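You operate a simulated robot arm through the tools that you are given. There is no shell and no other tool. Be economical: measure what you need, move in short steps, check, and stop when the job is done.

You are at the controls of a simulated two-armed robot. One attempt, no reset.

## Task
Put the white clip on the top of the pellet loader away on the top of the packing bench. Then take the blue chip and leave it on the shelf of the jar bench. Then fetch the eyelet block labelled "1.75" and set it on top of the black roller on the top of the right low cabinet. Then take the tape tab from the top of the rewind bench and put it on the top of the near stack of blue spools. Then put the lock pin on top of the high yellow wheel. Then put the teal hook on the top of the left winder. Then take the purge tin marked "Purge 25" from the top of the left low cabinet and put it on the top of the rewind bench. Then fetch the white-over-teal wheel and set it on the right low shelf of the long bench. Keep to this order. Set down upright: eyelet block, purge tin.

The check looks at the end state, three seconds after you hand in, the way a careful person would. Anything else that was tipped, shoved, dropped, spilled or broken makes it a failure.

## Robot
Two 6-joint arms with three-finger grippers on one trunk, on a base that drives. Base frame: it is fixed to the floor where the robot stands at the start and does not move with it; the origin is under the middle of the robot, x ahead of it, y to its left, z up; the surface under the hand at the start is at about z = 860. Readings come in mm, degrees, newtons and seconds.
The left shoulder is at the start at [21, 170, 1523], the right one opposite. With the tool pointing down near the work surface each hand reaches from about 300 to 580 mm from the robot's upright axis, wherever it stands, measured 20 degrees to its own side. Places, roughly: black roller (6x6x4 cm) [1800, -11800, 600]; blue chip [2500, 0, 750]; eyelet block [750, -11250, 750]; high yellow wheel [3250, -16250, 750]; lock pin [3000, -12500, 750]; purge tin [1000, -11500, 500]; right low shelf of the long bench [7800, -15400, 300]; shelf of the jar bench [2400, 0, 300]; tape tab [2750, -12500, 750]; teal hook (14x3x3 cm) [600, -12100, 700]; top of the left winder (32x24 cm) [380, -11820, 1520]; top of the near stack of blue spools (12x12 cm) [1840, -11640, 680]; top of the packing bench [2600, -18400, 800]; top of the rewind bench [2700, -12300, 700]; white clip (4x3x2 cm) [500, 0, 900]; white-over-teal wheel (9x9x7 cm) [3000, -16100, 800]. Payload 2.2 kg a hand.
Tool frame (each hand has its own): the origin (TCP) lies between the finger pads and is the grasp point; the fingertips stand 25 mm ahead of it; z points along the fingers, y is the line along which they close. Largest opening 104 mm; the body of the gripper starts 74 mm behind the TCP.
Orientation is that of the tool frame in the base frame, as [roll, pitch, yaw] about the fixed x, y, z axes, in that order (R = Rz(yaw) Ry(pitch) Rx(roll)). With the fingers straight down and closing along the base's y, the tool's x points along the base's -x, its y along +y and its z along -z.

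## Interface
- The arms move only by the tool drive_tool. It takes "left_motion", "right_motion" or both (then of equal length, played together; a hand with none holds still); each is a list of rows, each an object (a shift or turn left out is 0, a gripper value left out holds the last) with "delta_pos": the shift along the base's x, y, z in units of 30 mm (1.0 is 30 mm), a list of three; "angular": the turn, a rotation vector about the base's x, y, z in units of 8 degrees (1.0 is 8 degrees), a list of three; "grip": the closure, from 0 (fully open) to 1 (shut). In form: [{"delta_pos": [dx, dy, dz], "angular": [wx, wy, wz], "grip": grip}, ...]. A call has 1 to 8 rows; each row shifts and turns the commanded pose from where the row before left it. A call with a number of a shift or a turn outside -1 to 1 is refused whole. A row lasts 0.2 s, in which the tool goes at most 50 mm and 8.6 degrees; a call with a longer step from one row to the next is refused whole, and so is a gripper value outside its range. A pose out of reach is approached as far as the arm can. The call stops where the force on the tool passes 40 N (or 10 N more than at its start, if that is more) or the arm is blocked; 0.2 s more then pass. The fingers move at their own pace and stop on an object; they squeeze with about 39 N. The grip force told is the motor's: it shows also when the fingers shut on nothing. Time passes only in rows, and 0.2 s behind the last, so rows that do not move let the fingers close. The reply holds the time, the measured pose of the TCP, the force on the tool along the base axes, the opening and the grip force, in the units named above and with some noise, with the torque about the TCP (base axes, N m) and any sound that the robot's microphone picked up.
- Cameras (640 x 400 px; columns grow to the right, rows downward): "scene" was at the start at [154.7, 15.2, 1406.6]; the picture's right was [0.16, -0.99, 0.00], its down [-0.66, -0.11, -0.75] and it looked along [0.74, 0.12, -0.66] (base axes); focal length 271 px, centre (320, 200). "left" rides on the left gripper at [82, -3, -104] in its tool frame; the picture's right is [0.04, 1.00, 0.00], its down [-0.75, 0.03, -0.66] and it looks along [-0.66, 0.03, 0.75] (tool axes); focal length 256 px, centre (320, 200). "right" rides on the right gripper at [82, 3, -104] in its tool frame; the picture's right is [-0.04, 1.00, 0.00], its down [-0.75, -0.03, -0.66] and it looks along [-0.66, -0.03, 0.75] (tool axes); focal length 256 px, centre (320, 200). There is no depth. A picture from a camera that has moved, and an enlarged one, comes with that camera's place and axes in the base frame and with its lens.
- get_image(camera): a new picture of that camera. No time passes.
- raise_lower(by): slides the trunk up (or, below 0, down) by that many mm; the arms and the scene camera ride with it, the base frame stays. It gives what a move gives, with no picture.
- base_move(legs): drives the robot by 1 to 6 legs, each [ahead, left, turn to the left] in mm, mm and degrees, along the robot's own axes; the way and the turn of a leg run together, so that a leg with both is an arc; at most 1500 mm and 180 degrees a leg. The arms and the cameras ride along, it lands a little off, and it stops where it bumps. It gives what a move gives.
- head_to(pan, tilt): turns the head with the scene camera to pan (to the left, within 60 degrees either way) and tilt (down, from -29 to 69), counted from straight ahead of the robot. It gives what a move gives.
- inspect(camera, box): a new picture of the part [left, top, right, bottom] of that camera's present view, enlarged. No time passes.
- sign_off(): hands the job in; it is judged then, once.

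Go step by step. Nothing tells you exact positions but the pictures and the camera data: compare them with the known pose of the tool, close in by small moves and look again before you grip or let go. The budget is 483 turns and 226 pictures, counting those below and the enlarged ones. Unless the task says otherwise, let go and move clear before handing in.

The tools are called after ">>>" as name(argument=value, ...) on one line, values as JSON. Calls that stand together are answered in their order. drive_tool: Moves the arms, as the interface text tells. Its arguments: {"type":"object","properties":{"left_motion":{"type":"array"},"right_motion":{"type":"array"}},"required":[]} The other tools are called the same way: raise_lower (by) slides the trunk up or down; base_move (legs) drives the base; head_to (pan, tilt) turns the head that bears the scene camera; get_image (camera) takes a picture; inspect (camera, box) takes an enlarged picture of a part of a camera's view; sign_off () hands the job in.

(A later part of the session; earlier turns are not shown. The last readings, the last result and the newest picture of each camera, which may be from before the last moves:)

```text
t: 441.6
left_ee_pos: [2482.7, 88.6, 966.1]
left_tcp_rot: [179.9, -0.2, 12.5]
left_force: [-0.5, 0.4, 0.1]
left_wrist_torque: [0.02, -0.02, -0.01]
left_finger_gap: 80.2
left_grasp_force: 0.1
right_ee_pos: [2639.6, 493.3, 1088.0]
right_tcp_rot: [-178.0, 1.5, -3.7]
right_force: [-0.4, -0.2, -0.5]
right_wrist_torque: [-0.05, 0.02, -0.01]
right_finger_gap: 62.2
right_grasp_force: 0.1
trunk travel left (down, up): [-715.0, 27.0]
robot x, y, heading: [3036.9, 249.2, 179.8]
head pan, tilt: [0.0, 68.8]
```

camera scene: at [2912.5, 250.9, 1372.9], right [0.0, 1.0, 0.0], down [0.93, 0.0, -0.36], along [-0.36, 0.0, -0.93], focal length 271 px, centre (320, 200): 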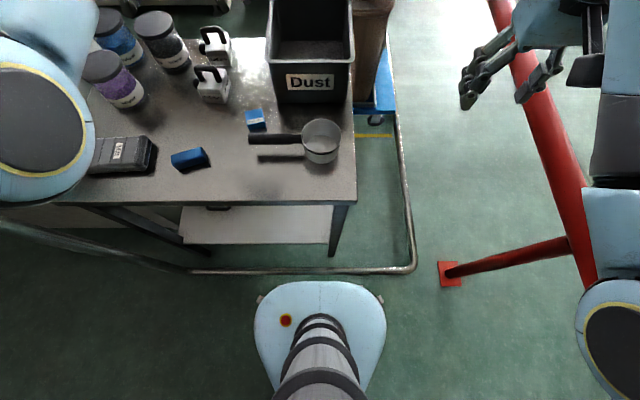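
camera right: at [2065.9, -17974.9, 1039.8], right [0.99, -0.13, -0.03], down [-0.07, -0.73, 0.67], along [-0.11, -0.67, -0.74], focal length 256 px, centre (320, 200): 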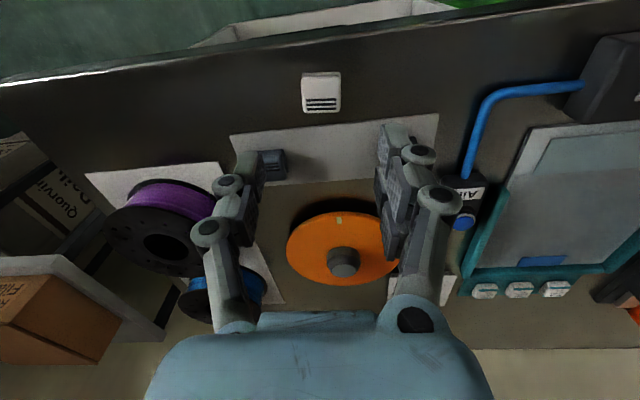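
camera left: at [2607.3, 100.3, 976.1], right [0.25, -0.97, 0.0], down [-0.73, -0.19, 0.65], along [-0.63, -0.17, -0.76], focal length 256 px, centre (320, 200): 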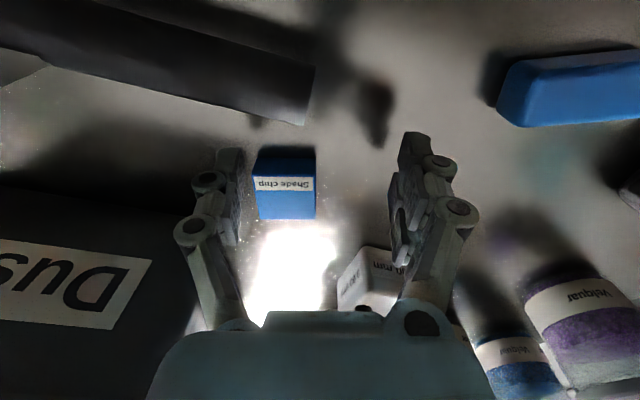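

Back over the chip at (2483, 89, 966). Lowering the trunk 90 mm and checking.

>>> raise_lower(by=-90)

>>> get_image(camera="left")

```text
t: 442.9
left_ee_pos: [2483.9, 88.0, 877.9]
left_tcp_rot: [179.9, -0.4, 12.3]
left_force: [-0.1, -0.4, 0.0]
left_wrist_torque: [0.02, 0.01, -0.01]
left_finger_gap: 80.1
left_grasp_force: 0.1
right_ee_pos: [2638.6, 492.5, 999.2]
right_tcp_rot: [-178.0, 1.3, -3.8]
right_force: [0.3, 0.3, 0.8]
right_wrist_torque: [0.01, -0.02, 0.0]
right_finger_gap: 62.4
right_grasp_force: 0.0
trunk travel left (down, up): [-625.0, 117.0]
robot x, y, heading: [3037.5, 252.6, 179.7]
head pan, tilt: [0.0, 68.8]
```

```text
171 pictures are left
camera left: at [2561.6, 108.8, 981.6], right [0.25, -0.97, 0.0], down [-0.73, -0.19, 0.65], along [-0.63, -0.17, -0.76], focal length 256 px, centre (320, 200)
```

left: 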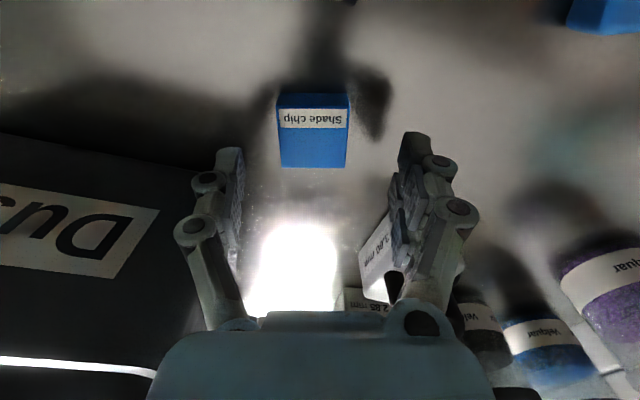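

The chip is centred at about (2484, 92), top z 827. Nudging y +4 mm, lowering another 45 mm and closing.

>>> drive_tool(left_motion=[{"delta_pos": [0, 0.13, 0]}])

>>> raise_lower(by=-45)

>>> drive_tool(left_motion=[{"grip": 1}, {"grip": 1}, {"grip": 1}, {"grip": 1}])

>>> get_image(camera="left")

```text
t: 443.2
left_ee_pos: [2483.2, 92.3, 876.0]
left_tcp_rot: [-180.0, -0.4, 12.4]
left_force: [-0.5, -0.4, 0.0]
left_wrist_torque: [0.0, 0.02, -0.03]
left_finger_gap: 80.1
left_grasp_force: 0.0
right_ee_pos: [2638.2, 492.7, 999.1]
right_tcp_rot: [-178.0, 1.3, -3.6]
right_force: [-0.4, -0.6, 0.3]
right_wrist_torque: [-0.02, -0.03, -0.03]
right_finger_gap: 62.4
right_grasp_force: 0.0
trunk travel left (down, up): [-625.0, 117.0]
robot x, y, heading: [3038.0, 247.1, 179.6]
head pan, tilt: [0.0, 68.8]
```

```text
t: 444.0
left_ee_pos: [2481.8, 92.8, 843.0]
left_tcp_rot: [-180.0, 0.0, 12.4]
left_force: [11.2, -0.2, 27.7]
left_wrist_torque: [-2.08, -0.23, 0.72]
left_finger_gap: 69.5
left_grasp_force: 15.9
right_ee_pos: [2640.6, 493.1, 959.7]
right_tcp_rot: [-178.2, 1.4, -3.7]
right_force: [-0.8, -0.7, 0.1]
right_wrist_torque: [0.04, -0.02, 0.0]
right_finger_gap: 62.6
right_grasp_force: 0.0
trunk travel left (down, up): [-586.0, 156.0]
robot x, y, heading: [3036.4, 245.7, 179.7]
head pan, tilt: [0.0, 68.8]
stopped: the force on the tool passed its limit at 43 N (the readings are from after the stop); the commanded pose is now the measured one
```

```text
t: 444.5
left_ee_pos: [2481.2, 92.4, 845.8]
left_tcp_rot: [-179.9, 0.1, 12.3]
left_force: [9.4, 0.3, 16.4]
left_wrist_torque: [-0.13, -0.39, 0.05]
left_finger_gap: 41.3
left_grasp_force: 39.0
right_ee_pos: [2639.8, 493.4, 959.7]
right_tcp_rot: [-177.9, 1.4, -3.8]
right_force: [-0.4, -0.1, 0.4]
right_wrist_torque: [0.01, 0.0, 0.0]
right_finger_gap: 62.4
right_grasp_force: 0.0
trunk travel left (down, up): [-586.0, 156.0]
robot x, y, heading: [3037.3, 248.0, 180.0]
head pan, tilt: [0.0, 68.8]
stopped in row 2 (left hand): the force on the tool passed its limit at 41 N (the readings are from after the stop); the commanded pose is now the measured one
```

```text
170 pictures are left
camera left: at [2559.0, 113.2, 949.5], right [0.25, -0.97, 0.0], down [-0.73, -0.19, 0.66], along [-0.64, -0.17, -0.75], focal length 256 px, centre (320, 200)
```

left: 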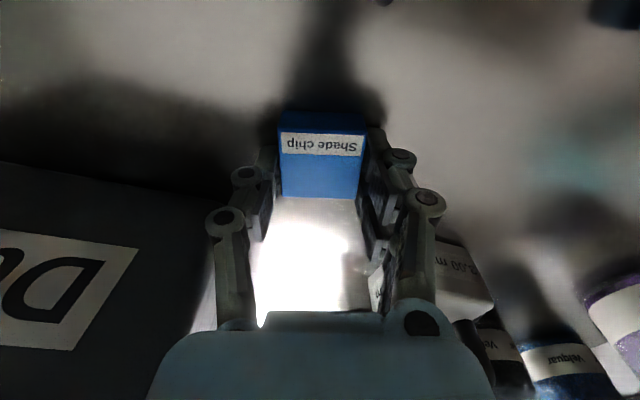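

The fingertips met the bench at tip z ≈ 818, and the fingers closed on the chip at 41 mm. Lifting gently to confirm the hold.

>>> drive_tool(left_motion=[{"delta_pos": [0, 0, 0.3], "grip": 1}, {"delta_pos": [0, 0, 0.5]}, {"delta_pos": [0, 0, 0.8]}, {"delta_pos": [0, 0, 0.8]}, {"delta_pos": [0, 0, 0.8]}])

>>> get_image(camera="left")

```text
t: 445.7
left_ee_pos: [2480.2, 93.5, 939.5]
left_tcp_rot: [-180.0, 0.0, 12.4]
left_force: [0.2, -0.4, 0.5]
left_wrist_torque: [0.0, 0.04, 0.01]
left_finger_gap: 41.0
left_grasp_force: 38.5
right_ee_pos: [2638.7, 493.2, 959.0]
right_tcp_rot: [-178.1, 1.3, -3.7]
right_force: [0.3, 0.5, -0.1]
right_wrist_torque: [0.0, -0.02, 0.02]
right_finger_gap: 62.2
right_grasp_force: 0.0
trunk travel left (down, up): [-586.0, 156.0]
robot x, y, heading: [3039.4, 249.7, 179.9]
head pan, tilt: [0.0, 68.8]
```

```text
169 pictures are left
camera left: at [2559.0, 113.8, 1043.2], right [0.25, -0.97, 0.0], down [-0.73, -0.19, 0.66], along [-0.64, -0.17, -0.75], focal length 256 px, centre (320, 200)
```

left: 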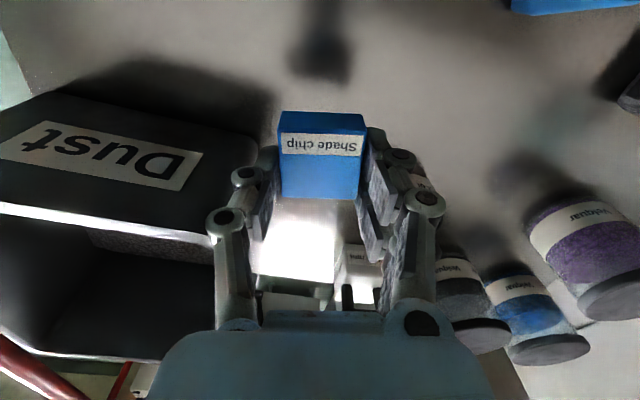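

The chip is held. I'll raise a bit to clear the ladle and back off 400 mm before lowering the trunk for the shelf.

>>> raise_lower(by=60)

>>> base_move(legs=[[-400, 0, 0]])

>>> raise_lower(by=-540)

>>> head_to(pan=0, tilt=35)

>>> get_image(camera="scene")

```text
t: 446.7
left_ee_pos: [2477.6, 92.4, 997.9]
left_tcp_rot: [180.0, 0.1, 12.4]
left_force: [-0.8, 0.3, -0.9]
left_wrist_torque: [0.0, 0.0, -0.03]
left_finger_gap: 41.0
left_grasp_force: 39.1
right_ee_pos: [2637.5, 492.7, 1017.0]
right_tcp_rot: [-178.0, 1.3, -3.7]
right_force: [0.6, 0.7, 0.3]
right_wrist_torque: [0.01, -0.03, -0.03]
right_finger_gap: 62.4
right_grasp_force: 0.1
trunk travel left (down, up): [-646.0, 96.0]
robot x, y, heading: [3038.5, 245.9, 179.6]
head pan, tilt: [0.0, 68.8]
```

```text
t: 449.2
left_ee_pos: [2874.8, 88.5, 999.4]
left_tcp_rot: [-179.9, 0.1, 12.7]
left_force: [0.7, 0.4, 0.5]
left_wrist_torque: [0.04, -0.01, 0.03]
left_finger_gap: 40.9
left_grasp_force: 39.3
right_ee_pos: [3031.3, 490.7, 1019.9]
right_tcp_rot: [-178.0, 1.3, -3.4]
right_force: [0.6, 0.7, 0.8]
right_wrist_torque: [0.0, 0.02, -0.03]
right_finger_gap: 62.4
right_grasp_force: 0.1
trunk travel left (down, up): [-646.0, 96.0]
robot x, y, heading: [3436.5, 246.1, -180.1]
head pan, tilt: [0.0, 68.8]
```

```text
refused: -540 is not a number from -400 to 400
```

```text
t: 450.2
left_ee_pos: [2873.9, 88.1, 1000.8]
left_tcp_rot: [180.0, 0.0, 12.7]
left_force: [-0.6, -0.2, -0.3]
left_wrist_torque: [-0.04, 0.03, 0.0]
left_finger_gap: 41.2
left_grasp_force: 39.3
right_ee_pos: [3031.1, 490.7, 1018.9]
right_tcp_rot: [-178.0, 1.4, -3.4]
right_force: [-0.5, -0.4, 0.0]
right_wrist_torque: [0.0, 0.0, 0.01]
right_finger_gap: 62.4
right_grasp_force: 0.0
trunk travel left (down, up): [-646.0, 96.0]
robot x, y, heading: [3436.6, 249.9, -179.6]
head pan, tilt: [0.0, 35.0]
```

```text
168 pictures are left
camera scene: at [3275.1, 249.8, 1347.0], right [0.0, 1.0, 0.0], down [0.57, 0.0, -0.82], along [-0.82, 0.0, -0.57], focal length 271 px, centre (320, 200)
```

scene: 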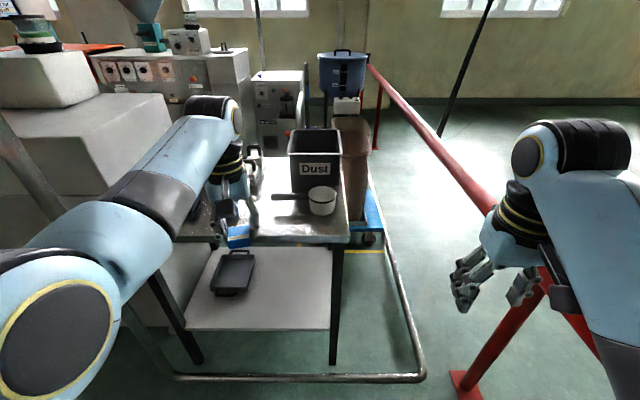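

The lower shelf's front edge is at x ≈ 2697, z ≈ 340, and it's free to the right of the black tray. I'll lower the trunk in two goes.

>>> raise_lower(by=-400)

>>> raise_lower(by=-110)

>>> drive_tool(left_motion=[{"angular": [0, 0.5, -0.2]}, {"angular": [0, 0.5, -0.2]}, {"angular": [0, 0.5, -0.2]}, {"angular": [0, 0.5, -0.2]}, {"angular": [0, 0.5, -0.2]}, {"angular": [0, 0.5, -0.2]}, {"angular": [0, 0.5, -0.2]}, {}])

>>> get_image(camera="scene")

>>> get_image(camera="left")

```text
t: 454.0
left_ee_pos: [2873.2, 89.6, 600.2]
left_tcp_rot: [180.0, 0.1, 12.7]
left_force: [-0.5, 0.5, -0.7]
left_wrist_torque: [0.0, -0.02, 0.0]
left_finger_gap: 40.7
left_grasp_force: 39.3
right_ee_pos: [3057.3, 490.0, 571.6]
right_tcp_rot: [-177.6, -5.9, -3.4]
right_force: [0.2, 0.3, -0.7]
right_wrist_torque: [0.02, -0.03, -0.05]
right_finger_gap: 62.1
right_grasp_force: 0.1
trunk travel left (down, up): [-246.0, 496.0]
robot x, y, heading: [3432.1, 248.2, -179.7]
head pan, tilt: [0.0, 35.0]
```

```text
t: 455.4
left_ee_pos: [2874.0, 88.0, 489.8]
left_tcp_rot: [-179.9, 0.2, 12.7]
left_force: [0.1, 0.5, -0.9]
left_wrist_torque: [-0.01, 0.02, -0.03]
left_finger_gap: 41.2
left_grasp_force: 39.6
right_ee_pos: [3062.0, 490.4, 453.4]
right_tcp_rot: [-177.5, -6.7, -3.4]
right_force: [-0.2, -0.7, 0.9]
right_wrist_torque: [-0.01, -0.01, 0.0]
right_finger_gap: 62.4
right_grasp_force: 0.0
trunk travel left (down, up): [-136.0, 606.0]
robot x, y, heading: [3434.8, 248.6, -179.8]
head pan, tilt: [0.0, 35.0]
```

```text
t: 457.4
left_ee_pos: [2856.9, 63.1, 504.0]
left_tcp_rot: [-179.7, 30.2, 0.8]
left_force: [0.1, 0.5, -0.4]
left_wrist_torque: [0.0, -0.02, -0.03]
left_finger_gap: 40.8
left_grasp_force: 38.9
right_ee_pos: [3062.7, 490.1, 454.3]
right_tcp_rot: [-177.4, -6.8, -3.4]
right_force: [0.1, 0.2, -1.0]
right_wrist_torque: [0.0, -0.03, -0.01]
right_finger_gap: 62.5
right_grasp_force: 0.1
trunk travel left (down, up): [-136.0, 606.0]
robot x, y, heading: [3429.3, 250.0, -180.1]
head pan, tilt: [0.0, 35.0]
stopped in row 8 (left hand): the arm was blocked; the commanded pose is now the measured one
```

```text
167 pictures are left
camera scene: at [3253.9, 249.7, 824.5], right [0.0, 1.0, 0.0], down [0.57, 0.0, -0.82], along [-0.82, 0.0, -0.57], focal length 271 px, centre (320, 200)
```

scene: 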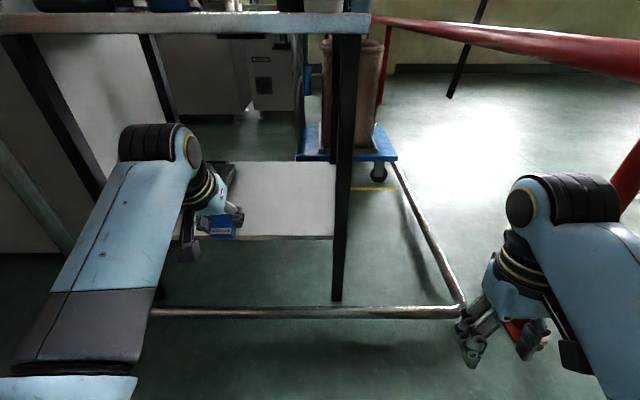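

```text
166 pictures are left
camera left: at [2979.4, 67.9, 552.8], right [0.05, -1.0, -0.02], down [-0.32, -0.04, 0.95], along [-0.95, -0.04, -0.32], focal length 256 px, centre (320, 200)
```

left: 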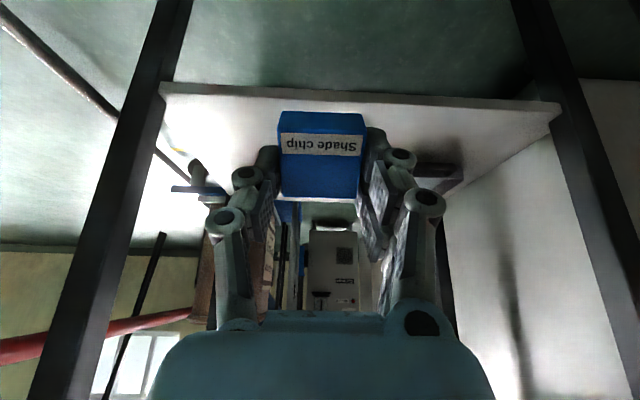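

The tool is tilted 30° forward with the chip in front of the shelf, between the legs. I'll lower a bit, then drive the base forward to bring the chip over the shelf.

>>> drive_tool(left_motion=[{"delta_pos": [0, 0.3, -0.7]}, {"delta_pos": [0, 0.3, -0.7]}, {"delta_pos": [0, 0.3, -0.7]}, {}])

>>> base_move(legs=[[190, 0, 0]])

>>> get_image(camera="left")

>>> get_image(camera="scene")

```text
t: 458.6
left_ee_pos: [2843.3, 64.0, 449.1]
left_tcp_rot: [176.7, 31.7, -0.6]
left_force: [-1.4, 0.5, 0.3]
left_wrist_torque: [0.01, 0.0, 0.01]
left_finger_gap: 41.0
left_grasp_force: 38.6
right_ee_pos: [3062.4, 489.8, 454.6]
right_tcp_rot: [-177.5, -6.8, -3.4]
right_force: [0.8, -0.1, -0.3]
right_wrist_torque: [-0.02, 0.02, 0.03]
right_finger_gap: 62.3
right_grasp_force: 0.1
trunk travel left (down, up): [-136.0, 606.0]
robot x, y, heading: [3434.0, 247.8, -179.9]
head pan, tilt: [0.0, 35.0]
stopped in row 4 (left hand): the arm was blocked; the commanded pose is now the measured one
```

```text
t: 460.2
left_ee_pos: [2652.5, 66.8, 448.9]
left_tcp_rot: [176.8, 31.8, -1.0]
left_force: [0.3, -0.1, -1.0]
left_wrist_torque: [0.0, 0.01, 0.04]
left_finger_gap: 40.8
left_grasp_force: 39.5
right_ee_pos: [2872.4, 490.8, 454.2]
right_tcp_rot: [-177.5, -6.7, -3.5]
right_force: [-0.2, -0.2, 0.4]
right_wrist_torque: [0.0, 0.01, -0.01]
right_finger_gap: 62.4
right_grasp_force: 0.1
trunk travel left (down, up): [-136.0, 606.0]
robot x, y, heading: [3243.4, 247.4, 179.9]
head pan, tilt: [0.0, 35.0]
```

```text
165 pictures are left
camera left: at [2776.8, 73.5, 493.1], right [0.05, -1.0, 0.03], down [-0.3, 0.01, 0.95], along [-0.95, -0.05, -0.3], focal length 256 px, centre (320, 200)
```

left: 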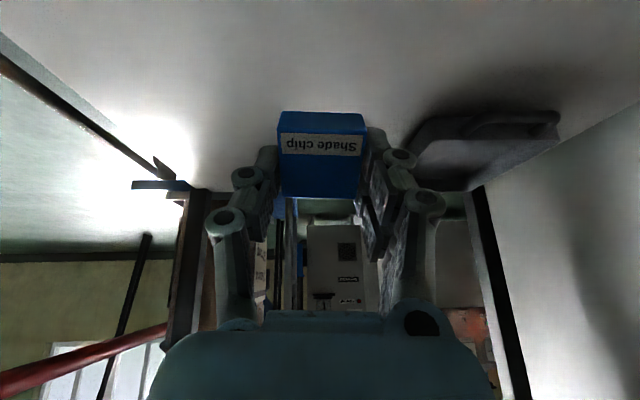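

```text
164 pictures are left
camera scene: at [3063.7, 250.1, 824.6], right [0.0, 1.0, 0.0], down [0.57, 0.0, -0.82], along [-0.82, 0.0, -0.57], focal length 271 px, centre (320, 200)
```

scene: 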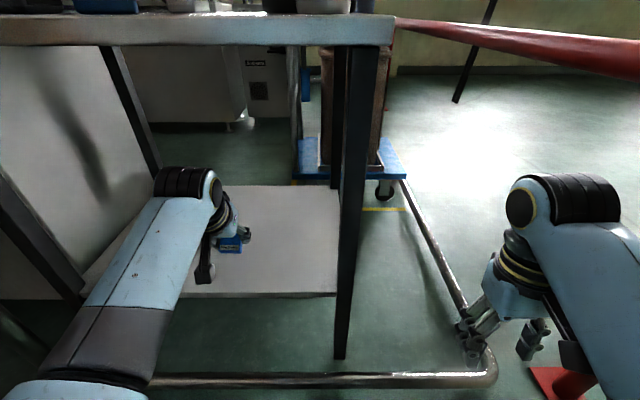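

The chip hovers over the free part of the shelf, about 60 mm inside the edge. I'll lower it with the trunk until it touches.

>>> raise_lower(by=-55)

>>> get_image(camera="left")

```text
t: 461.1
left_ee_pos: [2653.3, 62.8, 392.3]
left_tcp_rot: [176.5, 31.6, -1.0]
left_force: [-0.5, -0.4, -0.1]
left_wrist_torque: [0.01, 0.0, -0.01]
left_finger_gap: 41.0
left_grasp_force: 39.4
right_ee_pos: [2872.2, 491.4, 399.3]
right_tcp_rot: [-177.6, -6.6, -3.5]
right_force: [-0.4, -0.1, 0.4]
right_wrist_torque: [0.01, 0.0, -0.03]
right_finger_gap: 62.4
right_grasp_force: 0.0
trunk travel left (down, up): [-81.0, 661.0]
robot x, y, heading: [3239.0, 252.6, 180.0]
head pan, tilt: [0.0, 35.0]
```

```text
163 pictures are left
camera left: at [2776.7, 71.1, 438.3], right [0.05, -1.0, 0.03], down [-0.3, 0.02, 0.96], along [-0.95, -0.06, -0.29], focal length 256 px, centre (320, 200)
```

left: 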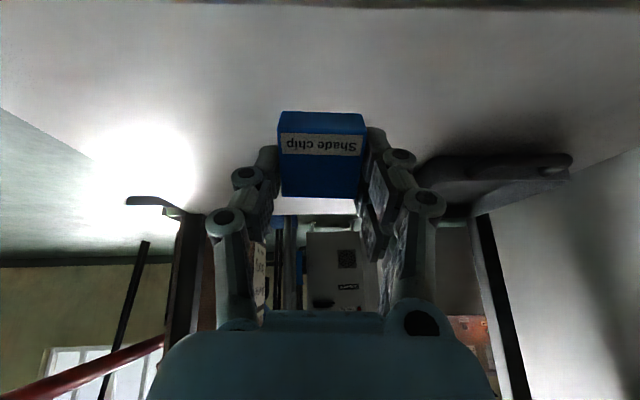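

The shelf is about 25 mm further down. Lowering in small steps.

>>> raise_lower(by=-20)

>>> raise_lower(by=-8)

```text
t: 461.8
left_ee_pos: [2652.8, 64.1, 371.7]
left_tcp_rot: [176.4, 31.6, -0.9]
left_force: [0.2, 0.0, -0.2]
left_wrist_torque: [0.04, 0.0, 0.04]
left_finger_gap: 41.1
left_grasp_force: 39.6
right_ee_pos: [2873.2, 491.7, 379.2]
right_tcp_rot: [-177.5, -6.7, -3.4]
right_force: [-0.6, 0.1, 0.2]
right_wrist_torque: [0.0, 0.0, -0.02]
right_finger_gap: 62.3
right_grasp_force: 0.1
trunk travel left (down, up): [-61.0, 681.0]
robot x, y, heading: [3243.1, 247.2, 179.7]
head pan, tilt: [0.0, 35.0]
```

```text
t: 462.4
left_ee_pos: [2653.3, 62.4, 364.6]
left_tcp_rot: [176.2, 31.7, -1.2]
left_force: [0.1, 0.3, -1.3]
left_wrist_torque: [0.01, -0.02, 0.02]
left_finger_gap: 40.9
left_grasp_force: 39.1
right_ee_pos: [2871.4, 491.0, 371.3]
right_tcp_rot: [-177.5, -6.7, -3.5]
right_force: [0.0, 0.3, -0.4]
right_wrist_torque: [-0.01, 0.02, 0.02]
right_finger_gap: 62.2
right_grasp_force: 0.0
trunk travel left (down, up): [-53.0, 689.0]
robot x, y, heading: [3242.0, 244.5, 180.0]
head pan, tilt: [0.0, 35.0]
```

>>> raise_lower(by=-8)

>>> raise_lower(by=-8)

>>> raise_lower(by=-8)

```text
t: 462.9
left_ee_pos: [2652.9, 62.0, 356.8]
left_tcp_rot: [176.2, 31.8, -1.1]
left_force: [0.4, -0.9, -0.1]
left_wrist_torque: [0.01, 0.04, 0.02]
left_finger_gap: 40.8
left_grasp_force: 39.1
right_ee_pos: [2872.6, 491.4, 361.4]
right_tcp_rot: [-177.5, -6.7, -3.5]
right_force: [0.5, -0.1, -0.2]
right_wrist_torque: [0.06, 0.03, 0.02]
right_finger_gap: 62.1
right_grasp_force: 0.0
trunk travel left (down, up): [-45.0, 697.0]
robot x, y, heading: [3239.5, 246.6, 180.0]
head pan, tilt: [0.0, 35.0]
```

```text
t: 463.5
left_ee_pos: [2652.8, 61.8, 348.7]
left_tcp_rot: [176.2, 31.8, -1.3]
left_force: [-0.2, -0.2, -0.4]
left_wrist_torque: [-0.04, 0.02, -0.01]
left_finger_gap: 40.9
left_grasp_force: 38.9
right_ee_pos: [2872.5, 490.1, 354.4]
right_tcp_rot: [-177.5, -6.7, -3.5]
right_force: [0.4, 0.0, 0.5]
right_wrist_torque: [0.01, -0.02, 0.01]
right_finger_gap: 62.6
right_grasp_force: 0.0
trunk travel left (down, up): [-37.0, 705.0]
robot x, y, heading: [3241.9, 248.9, 179.6]
head pan, tilt: [0.0, 35.0]
```

```text
t: 464.1
left_ee_pos: [2654.1, 61.4, 339.9]
left_tcp_rot: [176.1, 31.7, -1.3]
left_force: [-0.6, 1.0, -0.4]
left_wrist_torque: [0.0, -0.01, -0.02]
left_finger_gap: 40.9
left_grasp_force: 39.2
right_ee_pos: [2872.3, 491.6, 346.1]
right_tcp_rot: [-177.4, -6.7, -3.5]
right_force: [0.1, -1.0, 0.3]
right_wrist_torque: [-0.04, -0.03, -0.02]
right_finger_gap: 62.3
right_grasp_force: 0.0
trunk travel left (down, up): [-29.0, 713.0]
robot x, y, heading: [3238.6, 247.1, 179.9]
head pan, tilt: [0.0, 35.0]
```

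No contact yet and the trunk is nearly at the bottom, so I'll check the picture.

>>> get_image(camera="left")

>>> get_image(camera="scene")

```text
162 pictures are left
camera left: at [2776.7, 69.2, 385.6], right [0.05, -1.0, 0.04], down [-0.3, 0.02, 0.95], along [-0.95, -0.06, -0.29], focal length 256 px, centre (320, 200)
```

left: 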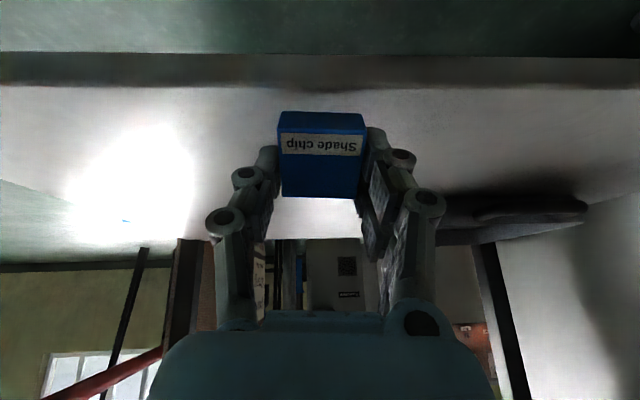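

```text
161 pictures are left
camera scene: at [3055.3, 250.1, 717.1], right [0.0, 1.0, 0.0], down [0.57, 0.0, -0.82], along [-0.82, 0.0, -0.57], focal length 271 px, centre (320, 200)
```

scene: 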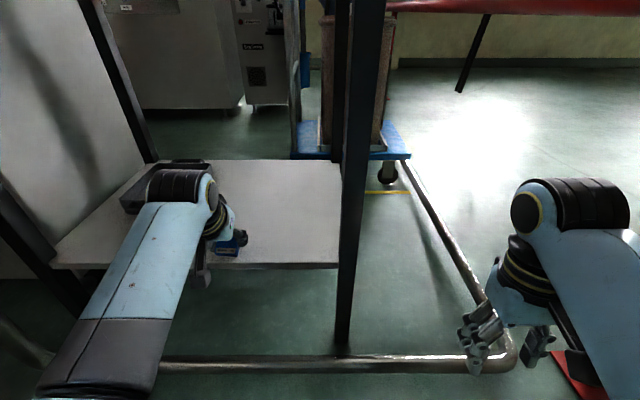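

The shelf is really at z ≈ 300 with its edge at x ≈ 2679. I'll go 50 mm deeper and then finish lowering.

>>> raise_lower(by=12)

>>> base_move(legs=[[50, 0, 0]])

>>> raise_lower(by=-14)

>>> raise_lower(by=-7)

>>> get_image(camera="left")

```text
t: 464.7
left_ee_pos: [2650.4, 63.5, 355.3]
left_tcp_rot: [176.3, 32.0, -1.0]
left_force: [0.2, -0.7, -0.2]
left_wrist_torque: [0.01, -0.02, 0.03]
left_finger_gap: 40.8
left_grasp_force: 39.3
right_ee_pos: [2872.8, 492.2, 358.9]
right_tcp_rot: [-177.5, -6.8, -3.6]
right_force: [0.1, -0.7, 0.4]
right_wrist_torque: [0.0, 0.02, 0.03]
right_finger_gap: 62.7
right_grasp_force: 0.0
trunk travel left (down, up): [-41.0, 701.0]
robot x, y, heading: [3245.0, 248.1, 179.8]
head pan, tilt: [0.0, 35.0]
```

```text
t: 465.6
left_ee_pos: [2601.1, 63.1, 353.9]
left_tcp_rot: [176.4, 31.9, -1.1]
left_force: [1.4, -0.5, 0.8]
left_wrist_torque: [0.02, -0.02, -0.03]
left_finger_gap: 41.2
left_grasp_force: 39.0
right_ee_pos: [2823.8, 492.0, 357.4]
right_tcp_rot: [-177.5, -6.8, -3.6]
right_force: [0.6, -0.3, 0.5]
right_wrist_torque: [-0.03, -0.02, 0.01]
right_finger_gap: 62.4
right_grasp_force: 0.1
trunk travel left (down, up): [-41.0, 701.0]
robot x, y, heading: [3190.9, 247.8, 179.9]
head pan, tilt: [0.0, 35.0]
```

```text
t: 466.2
left_ee_pos: [2602.3, 61.0, 339.7]
left_tcp_rot: [176.1, 31.8, -1.3]
left_force: [-0.1, -0.7, -0.6]
left_wrist_torque: [0.03, 0.01, -0.02]
left_finger_gap: 41.3
left_grasp_force: 39.1
right_ee_pos: [2822.3, 490.7, 343.5]
right_tcp_rot: [-177.5, -6.7, -3.5]
right_force: [-0.2, 0.6, -0.3]
right_wrist_torque: [-0.05, 0.01, 0.0]
right_finger_gap: 62.5
right_grasp_force: 0.1
trunk travel left (down, up): [-27.0, 715.0]
robot x, y, heading: [3192.5, 253.5, 180.2]
head pan, tilt: [0.0, 35.0]
```

```text
t: 466.8
left_ee_pos: [2601.4, 60.8, 336.9]
left_tcp_rot: [176.1, 32.2, -1.1]
left_force: [0.5, -3.1, 18.7]
left_wrist_torque: [0.12, -0.2, -0.02]
left_finger_gap: 41.2
left_grasp_force: 39.0
right_ee_pos: [2822.9, 491.7, 337.3]
right_tcp_rot: [-177.6, -6.6, -3.5]
right_force: [0.4, 0.2, 0.5]
right_wrist_torque: [-0.03, -0.02, 0.01]
right_finger_gap: 62.3
right_grasp_force: 0.0
trunk travel left (down, up): [-20.0, 722.0]
robot x, y, heading: [3192.3, 245.6, -180.3]
head pan, tilt: [0.0, 35.0]
```

```text
160 pictures are left
camera left: at [2724.8, 68.7, 380.0], right [0.05, -1.0, 0.04], down [-0.29, 0.02, 0.96], along [-0.96, -0.06, -0.29], focal length 256 px, centre (320, 200)
```

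left: 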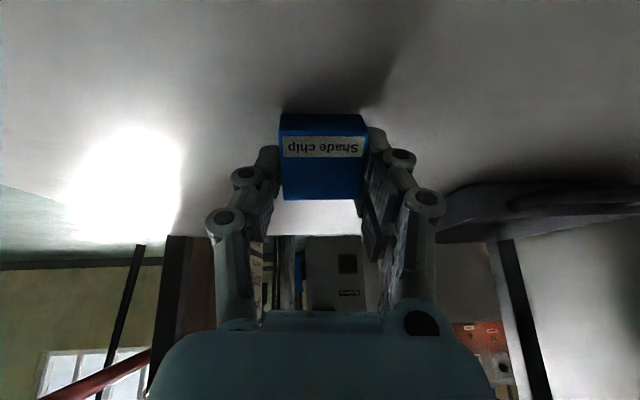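

The chip's edge touches the shelf at 19 N. Opening the fingers to let it settle flat.

>>> drive_tool(left_motion=[{"grip": 0.45}, {"grip": 0.35}, {"grip": 0.3}, {}])

>>> get_image(camera="left")

```text
t: 467.8
left_ee_pos: [2601.2, 61.0, 334.4]
left_tcp_rot: [176.3, 31.9, -1.1]
left_force: [-0.8, 0.9, -0.8]
left_wrist_torque: [0.01, -0.02, 0.0]
left_finger_gap: 72.8
left_grasp_force: 0.1
right_ee_pos: [2823.1, 490.8, 337.7]
right_tcp_rot: [-177.5, -6.8, -3.4]
right_force: [0.1, 0.8, 0.4]
right_wrist_torque: [0.02, 0.02, 0.02]
right_finger_gap: 62.5
right_grasp_force: 0.1
trunk travel left (down, up): [-20.0, 722.0]
robot x, y, heading: [3193.0, 248.5, 180.0]
head pan, tilt: [0.0, 35.0]
```

```text
159 pictures are left
camera left: at [2725.3, 69.1, 378.1], right [0.05, -1.0, 0.03], down [-0.29, 0.02, 0.96], along [-0.96, -0.06, -0.29], focal length 256 px, centre (320, 200)
```

left: 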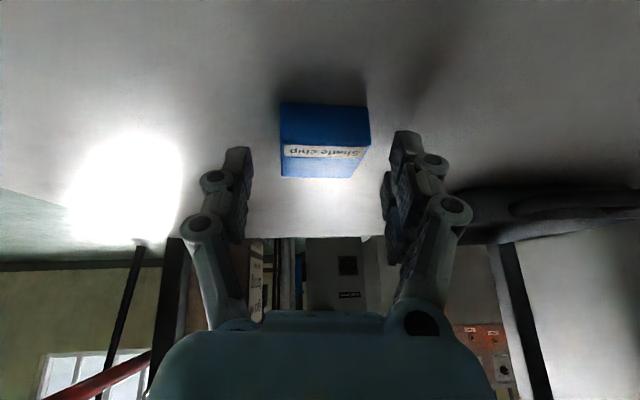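

The chip sits flat on the shelf. I'll lift a little, back out, then raise the trunk again.

>>> raise_lower(by=50)

>>> base_move(legs=[[-450, 0, 0]])

>>> raise_lower(by=350)

>>> raise_lower(by=290)

>>> get_image(camera="scene")

```text
t: 468.7
left_ee_pos: [2602.2, 63.3, 381.8]
left_tcp_rot: [176.4, 31.8, -1.0]
left_force: [-1.0, 0.3, 0.8]
left_wrist_torque: [-0.03, -0.01, 0.0]
left_finger_gap: 72.6
left_grasp_force: 0.1
right_ee_pos: [2823.3, 491.8, 386.9]
right_tcp_rot: [-177.4, -6.8, -3.4]
right_force: [0.7, 0.2, -0.2]
right_wrist_torque: [0.01, 0.02, 0.0]
right_finger_gap: 62.4
right_grasp_force: 0.0
trunk travel left (down, up): [-70.0, 672.0]
robot x, y, heading: [3190.3, 247.5, 180.2]
head pan, tilt: [0.0, 35.0]
```

```text
t: 471.4
left_ee_pos: [3040.4, 63.3, 382.7]
left_tcp_rot: [176.5, 31.9, -1.1]
left_force: [-0.3, -0.6, 1.1]
left_wrist_torque: [-0.03, -0.01, 0.01]
left_finger_gap: 73.0
left_grasp_force: 0.0
right_ee_pos: [3262.0, 491.5, 387.4]
right_tcp_rot: [-177.5, -6.6, -3.6]
right_force: [-0.3, 0.2, 0.2]
right_wrist_torque: [0.02, -0.05, 0.01]
right_finger_gap: 62.3
right_grasp_force: 0.1
trunk travel left (down, up): [-70.0, 672.0]
robot x, y, heading: [3630.7, 252.0, 180.3]
head pan, tilt: [0.0, 35.0]
```

```text
t: 474.8
left_ee_pos: [3040.3, 62.1, 732.3]
left_tcp_rot: [176.4, 31.9, -1.0]
left_force: [-0.2, 0.0, 0.1]
left_wrist_torque: [-0.01, -0.02, -0.02]
left_finger_gap: 72.7
left_grasp_force: 0.0
right_ee_pos: [3262.7, 490.9, 737.8]
right_tcp_rot: [-177.4, -6.8, -3.5]
right_force: [0.3, -0.8, -0.3]
right_wrist_torque: [0.01, -0.03, 0.0]
right_finger_gap: 62.2
right_grasp_force: 0.1
trunk travel left (down, up): [-420.0, 322.0]
robot x, y, heading: [3634.5, 246.7, 179.9]
head pan, tilt: [0.0, 35.0]
```

```text
t: 477.7
left_ee_pos: [3040.7, 64.0, 1023.7]
left_tcp_rot: [176.4, 31.8, -1.1]
left_force: [0.4, 0.0, 1.1]
left_wrist_torque: [0.03, 0.0, 0.01]
left_finger_gap: 73.0
left_grasp_force: 0.0
right_ee_pos: [3262.1, 490.0, 1026.7]
right_tcp_rot: [-177.5, -6.8, -3.6]
right_force: [0.1, 0.4, 0.5]
right_wrist_torque: [0.02, -0.01, 0.01]
right_finger_gap: 62.3
right_grasp_force: 0.0
trunk travel left (down, up): [-710.0, 32.0]
robot x, y, heading: [3633.2, 248.2, 180.1]
head pan, tilt: [0.0, 35.0]
```

```text
158 pictures are left
camera scene: at [3474.2, 249.8, 1411.1], right [0.0, 1.0, 0.0], down [0.57, 0.0, -0.82], along [-0.82, 0.0, -0.57], focal length 271 px, centre (320, 200)
```

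scene: 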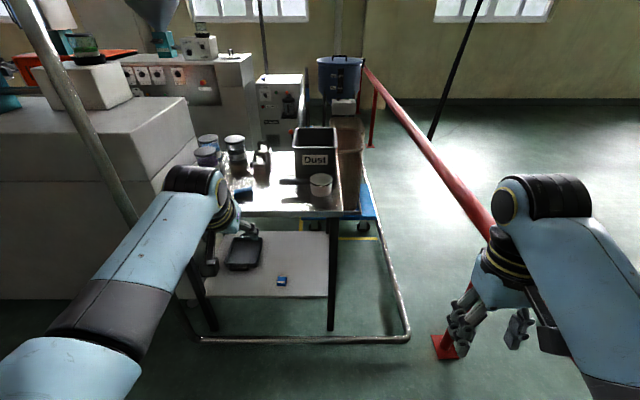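

The blue chip is visible on the lower shelf. I'll straighten the left hand, then drive back down the aisle toward the line ends for the eyelet block.

>>> drive_tool(left_motion=[{"delta_pos": [0.5, -0.2, 0.3], "angular": [0, -0.6, 0]}, {"delta_pos": [0.5, -0.2, 0.3], "angular": [0, -0.6, 0]}, {"delta_pos": [0.5, -0.2, 0.3], "angular": [0, -0.6, 0]}, {"delta_pos": [0.5, 0, 0], "angular": [0, -0.6, 0]}, {"delta_pos": [0.5, 0, 0], "angular": [0, -0.6, 0]}, {"angular": [0.5, -0.6, 0]}, {"angular": [0, -0.4, 0]}, {}], right_motion=[{"delta_pos": [0, 0, 0.3], "angular": [0, 0.4, 0]}, {"delta_pos": [0, 0, 0.3], "angular": [0, 0.4, 0]}, {"delta_pos": [0, 0, 0.3]}, {}, {}, {}, {}, {}])

>>> base_move(legs=[[-700, 0, 0], [0, 200, 45], [0, 0, 46], [1400, 0, 0], [1400, 0, 0]])

>>> head_to(pan=0, tilt=12)

>>> get_image(camera="scene")

```text
t: 479.5
left_ee_pos: [3114.7, 46.2, 1051.4]
left_tcp_rot: [-179.1, 0.0, -0.7]
left_force: [0.3, -0.7, 0.7]
left_wrist_torque: [0.03, -0.01, 0.02]
left_finger_gap: 72.9
left_grasp_force: 0.1
right_ee_pos: [3261.8, 491.4, 1056.4]
right_tcp_rot: [-177.9, -0.3, -3.6]
right_force: [0.4, -0.6, -1.1]
right_wrist_torque: [-0.07, 0.0, 0.01]
right_finger_gap: 62.2
right_grasp_force: 0.0
trunk travel left (down, up): [-710.0, 32.0]
robot x, y, heading: [3631.6, 246.5, 179.9]
head pan, tilt: [0.0, 35.0]
```

```text
t: 500.5
left_ee_pos: [4627.5, -3192.2, 1050.6]
left_tcp_rot: [-179.0, -0.1, 89.3]
left_force: [0.7, 0.0, 0.3]
left_wrist_torque: [0.02, 0.03, 0.03]
left_finger_gap: 72.7
left_grasp_force: 0.0
right_ee_pos: [4181.8, -3043.1, 1055.5]
right_tcp_rot: [-177.9, -0.4, 86.3]
right_force: [-0.3, -0.9, -0.1]
right_wrist_torque: [0.01, -0.01, 0.01]
right_finger_gap: 62.6
right_grasp_force: 0.0
trunk travel left (down, up): [-710.0, 32.0]
robot x, y, heading: [4424.1, -2671.9, -90.3]
head pan, tilt: [0.0, 35.0]
```

```text
t: 501.3
left_ee_pos: [4626.7, -3191.3, 1051.4]
left_tcp_rot: [-179.1, 0.0, 89.3]
left_force: [-0.5, -0.7, 0.0]
left_wrist_torque: [0.03, -0.02, -0.01]
left_finger_gap: 72.7
left_grasp_force: 0.0
right_ee_pos: [4182.4, -3043.5, 1054.4]
right_tcp_rot: [-177.9, -0.4, 86.3]
right_force: [-0.7, -0.7, 0.5]
right_wrist_torque: [0.0, -0.01, 0.04]
right_finger_gap: 62.4
right_grasp_force: 0.0
trunk travel left (down, up): [-710.0, 32.0]
robot x, y, heading: [4426.0, -2673.6, -90.0]
head pan, tilt: [0.0, 12.0]
```

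```text
157 pictures are left
camera scene: at [4427.4, -2836.2, 1448.0], right [-1.0, 0.0, 0.0], down [0.0, 0.21, -0.98], along [0.0, -0.98, -0.21], focal length 271 px, centre (320, 200)
```

scene: 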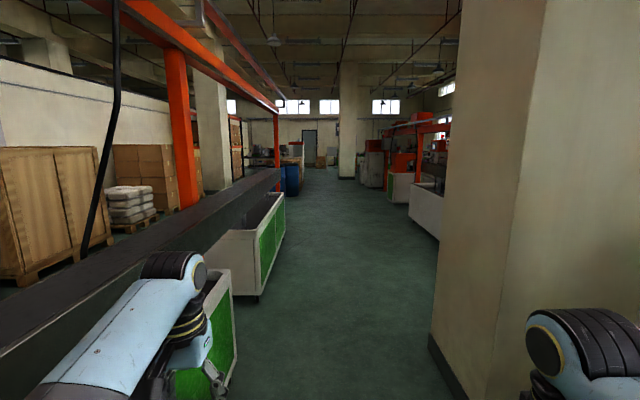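

Bath at x ≈ 4987 and column edge at x ≈ 3590; I'm nudging right to stay centred at about 4300 and going south.

>>> base_move(legs=[[300, -120, 0], [1400, 0, 0], [1400, 0, 0]])

>>> base_move(legs=[[1400, 0, 0], [1400, 0, 0], [1400, 0, 0]])

>>> get_image(camera="scene")

```text
t: 516.9
left_ee_pos: [4514.1, -6331.9, 1051.0]
left_tcp_rot: [-179.0, -0.1, 90.5]
left_force: [0.0, 0.0, 0.4]
left_wrist_torque: [-0.03, -0.02, -0.03]
left_finger_gap: 72.8
left_grasp_force: 0.1
right_ee_pos: [4066.0, -6191.3, 1055.2]
right_tcp_rot: [-177.8, -0.4, 87.4]
right_force: [-0.8, -0.1, -0.4]
right_wrist_torque: [0.01, -0.02, -0.03]
right_finger_gap: 62.4
right_grasp_force: 0.1
trunk travel left (down, up): [-710.0, 32.0]
robot x, y, heading: [4301.3, -5818.0, -89.4]
head pan, tilt: [0.0, 12.0]
```

```text
t: 537.0
left_ee_pos: [4591.9, -10517.2, 1051.1]
left_tcp_rot: [-179.0, -0.1, 91.4]
left_force: [-0.4, 0.0, 0.3]
left_wrist_torque: [-0.02, 0.03, 0.0]
left_finger_gap: 72.7
left_grasp_force: 0.1
right_ee_pos: [4141.8, -10384.9, 1055.3]
right_tcp_rot: [-177.9, -0.3, 88.5]
right_force: [-0.6, 0.4, -0.8]
right_wrist_torque: [0.01, -0.01, 0.05]
right_finger_gap: 62.3
right_grasp_force: 0.1
trunk travel left (down, up): [-710.0, 32.0]
robot x, y, heading: [4371.1, -10008.0, -88.1]
head pan, tilt: [0.0, 12.0]
```

```text
156 pictures are left
camera scene: at [4380.0, -10170.6, 1448.1], right [-1.0, -0.03, 0.0], down [-0.01, 0.21, -0.98], along [0.03, -0.98, -0.21], focal length 271 px, centre (320, 200)
```

scene: 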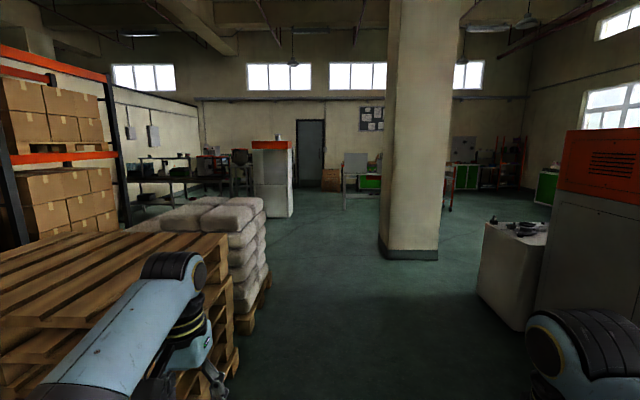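

The gap between the rewind bench and the column is only about 680 mm, so I'll go round the column's south side again.

>>> base_move(legs=[[1200, -220, -1], [1300, 0, 0], [1200, 0, 0], [1000, 0, 0]])

>>> base_move(legs=[[0, 0, -45], [0, 0, -45], [1200, 0, 0], [1200, 0, 0], [600, 0, 0]])

```text
t: 559.8
left_ee_pos: [4282.6, -15236.8, 1050.0]
left_tcp_rot: [-179.1, -0.1, 87.6]
left_force: [-0.9, -1.0, 0.6]
left_wrist_torque: [0.03, 0.0, 0.02]
left_finger_gap: 72.5
left_grasp_force: 0.0
right_ee_pos: [3844.0, -15076.2, 1054.3]
right_tcp_rot: [-177.9, -0.4, 84.7]
right_force: [0.6, 0.8, 0.1]
right_wrist_torque: [0.02, -0.03, 0.0]
right_finger_gap: 62.4
right_grasp_force: 0.0
trunk travel left (down, up): [-710.0, 32.0]
robot x, y, heading: [4097.8, -14718.6, -92.1]
head pan, tilt: [0.0, 12.0]
```

```text
t: 578.6
left_ee_pos: [581.6, -14792.1, 1051.0]
left_tcp_rot: [-179.0, -0.1, -2.9]
left_force: [-0.5, -0.7, 0.0]
left_wrist_torque: [0.0, -0.01, 0.0]
left_finger_gap: 72.8
left_grasp_force: 0.2
right_ee_pos: [746.5, -14352.6, 1055.2]
right_tcp_rot: [-177.9, -0.3, -5.8]
right_force: [0.3, -0.4, -0.1]
right_wrist_torque: [0.02, 0.02, 0.0]
right_finger_gap: 62.4
right_grasp_force: 0.0
trunk travel left (down, up): [-710.0, 32.0]
robot x, y, heading: [1104.4, -14611.5, 177.5]
head pan, tilt: [0.0, 12.0]
```

Now turning to face north toward the winders and low cabinets.

>>> base_move(legs=[[0, 0, -87], [700, 0, 0]])

>>> head_to(pan=0, tilt=18)

>>> get_image(camera="scene")

```text
t: 586.2
left_ee_pos: [893.4, -13394.3, 1050.2]
left_tcp_rot: [-179.1, 0.0, -89.9]
left_force: [-0.1, -0.5, 0.5]
left_wrist_torque: [-0.03, 0.01, -0.01]
left_finger_gap: 72.7
left_grasp_force: 0.1
right_ee_pos: [1338.4, -13537.1, 1055.0]
right_tcp_rot: [-177.9, -0.3, -93.0]
right_force: [-0.5, 0.5, 0.1]
right_wrist_torque: [0.0, -0.01, 0.0]
right_finger_gap: 62.5
right_grasp_force: 0.1
trunk travel left (down, up): [-710.0, 32.0]
robot x, y, heading: [1100.3, -13905.0, 90.7]
head pan, tilt: [0.0, 12.0]
```

```text
t: 586.8
left_ee_pos: [892.8, -13394.5, 1050.8]
left_tcp_rot: [-179.1, -0.1, -89.9]
left_force: [-0.2, -0.1, -0.1]
left_wrist_torque: [0.01, 0.0, 0.0]
left_finger_gap: 72.9
left_grasp_force: 0.1
right_ee_pos: [1339.4, -13536.8, 1055.4]
right_tcp_rot: [-177.8, -0.5, -92.9]
right_force: [-0.1, 1.3, 0.5]
right_wrist_torque: [0.0, -0.01, -0.01]
right_finger_gap: 62.4
right_grasp_force: 0.1
trunk travel left (down, up): [-710.0, 32.0]
robot x, y, heading: [1100.0, -13908.8, 90.6]
head pan, tilt: [0.0, 18.0]
```

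```text
155 pictures are left
camera scene: at [1099.7, -13743.6, 1438.3], right [1.0, 0.01, 0.0], down [0.0, -0.31, -0.95], along [-0.01, 0.95, -0.31], focal length 271 px, centre (320, 200)
```

scene: 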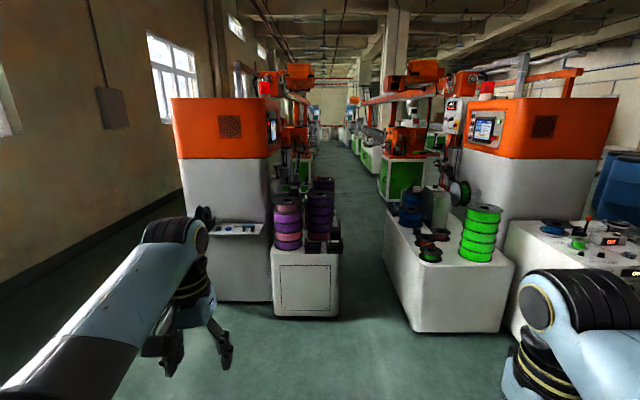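

I'll enlarge the left and right cabinets to find the eyelet block, the roller and the other things.

>>> inspect(camera="scene", box=[190, 100, 370, 320])

>>> inspect(camera="scene", box=[370, 140, 530, 280])

```text
1.82 times, centred on (280, 210) of scene
camera zoom: at [1099.7, -13743.6, 1438.3], right [1.0, 0.01, 0.0], down [0.0, -0.31, -0.95], along [-0.01, 0.95, -0.31], focal length 493 px, centre (393, 182)
```

zoom: 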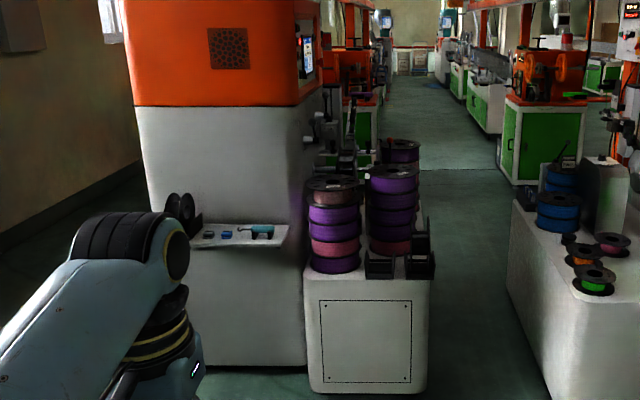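

```text
2.86 times, centred on (450, 210) of scene
camera zoom: at [1099.7, -13743.6, 1438.3], right [1.0, 0.01, 0.0], down [0.0, -0.31, -0.95], along [-0.01, 0.95, -0.31], focal length 774 px, centre (-51, 171)
```

zoom: 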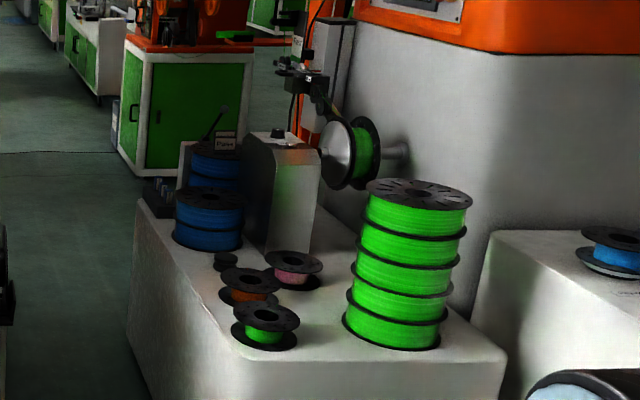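

Blue spools, small spools and a small black cylinder are on the right low cabinet. I need a closer look at the left cabinet and the gap, so I'll advance 700 mm.

>>> base_move(legs=[[700, 0, 0]])

>>> head_to(pan=0, tilt=25)

>>> get_image(camera="scene")

>>> inspect(camera="scene", box=[200, 60, 380, 260])

```text
t: 590.7
left_ee_pos: [880.0, -12697.1, 1050.9]
left_tcp_rot: [-179.0, -0.1, -89.5]
left_force: [-0.6, -0.9, 0.0]
left_wrist_torque: [-0.01, -0.02, 0.0]
left_finger_gap: 72.6
left_grasp_force: 0.0
right_ee_pos: [1327.1, -12835.6, 1054.7]
right_tcp_rot: [-177.8, -0.3, -92.5]
right_force: [0.4, 0.1, 0.9]
right_wrist_torque: [-0.01, 0.01, 0.03]
right_finger_gap: 62.4
right_grasp_force: 0.2
trunk travel left (down, up): [-710.0, 32.0]
robot x, y, heading: [1090.8, -13207.1, 90.9]
head pan, tilt: [0.0, 18.0]
```

```text
t: 591.4
left_ee_pos: [880.1, -12696.2, 1050.6]
left_tcp_rot: [-179.0, -0.2, -89.5]
left_force: [0.3, 0.9, -0.3]
left_wrist_torque: [-0.03, -0.03, -0.03]
left_finger_gap: 73.0
left_grasp_force: 0.0
right_ee_pos: [1327.3, -12835.9, 1055.2]
right_tcp_rot: [-177.9, -0.5, -92.5]
right_force: [0.3, 0.1, 0.4]
right_wrist_torque: [0.01, 0.01, -0.03]
right_finger_gap: 62.5
right_grasp_force: 0.1
trunk travel left (down, up): [-710.0, 32.0]
robot x, y, heading: [1090.5, -13207.0, 90.7]
head pan, tilt: [0.0, 25.0]
```

```text
152 pictures are left
camera scene: at [1089.5, -13045.1, 1427.0], right [1.0, 0.02, 0.0], down [0.01, -0.42, -0.91], along [-0.01, 0.91, -0.42], focal length 271 px, centre (320, 200)
```

scene: 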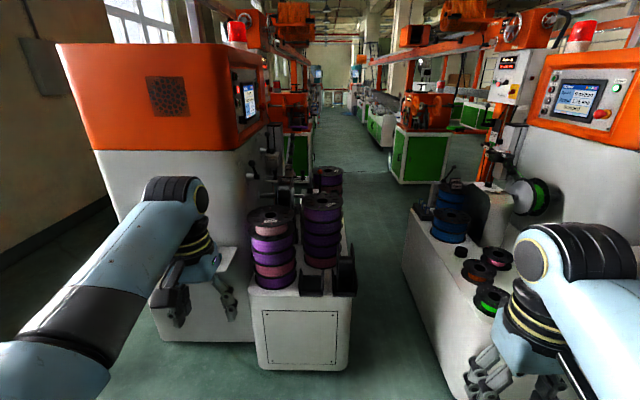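

```text
2.00 times, centred on (290, 160) of scene
camera zoom: at [1089.5, -13045.1, 1427.0], right [1.0, 0.02, 0.0], down [0.01, -0.42, -0.91], along [-0.01, 0.91, -0.42], focal length 542 px, centre (380, 280)
```

zoom: 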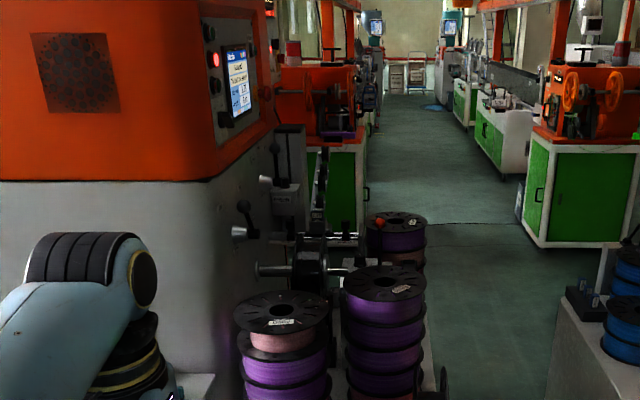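

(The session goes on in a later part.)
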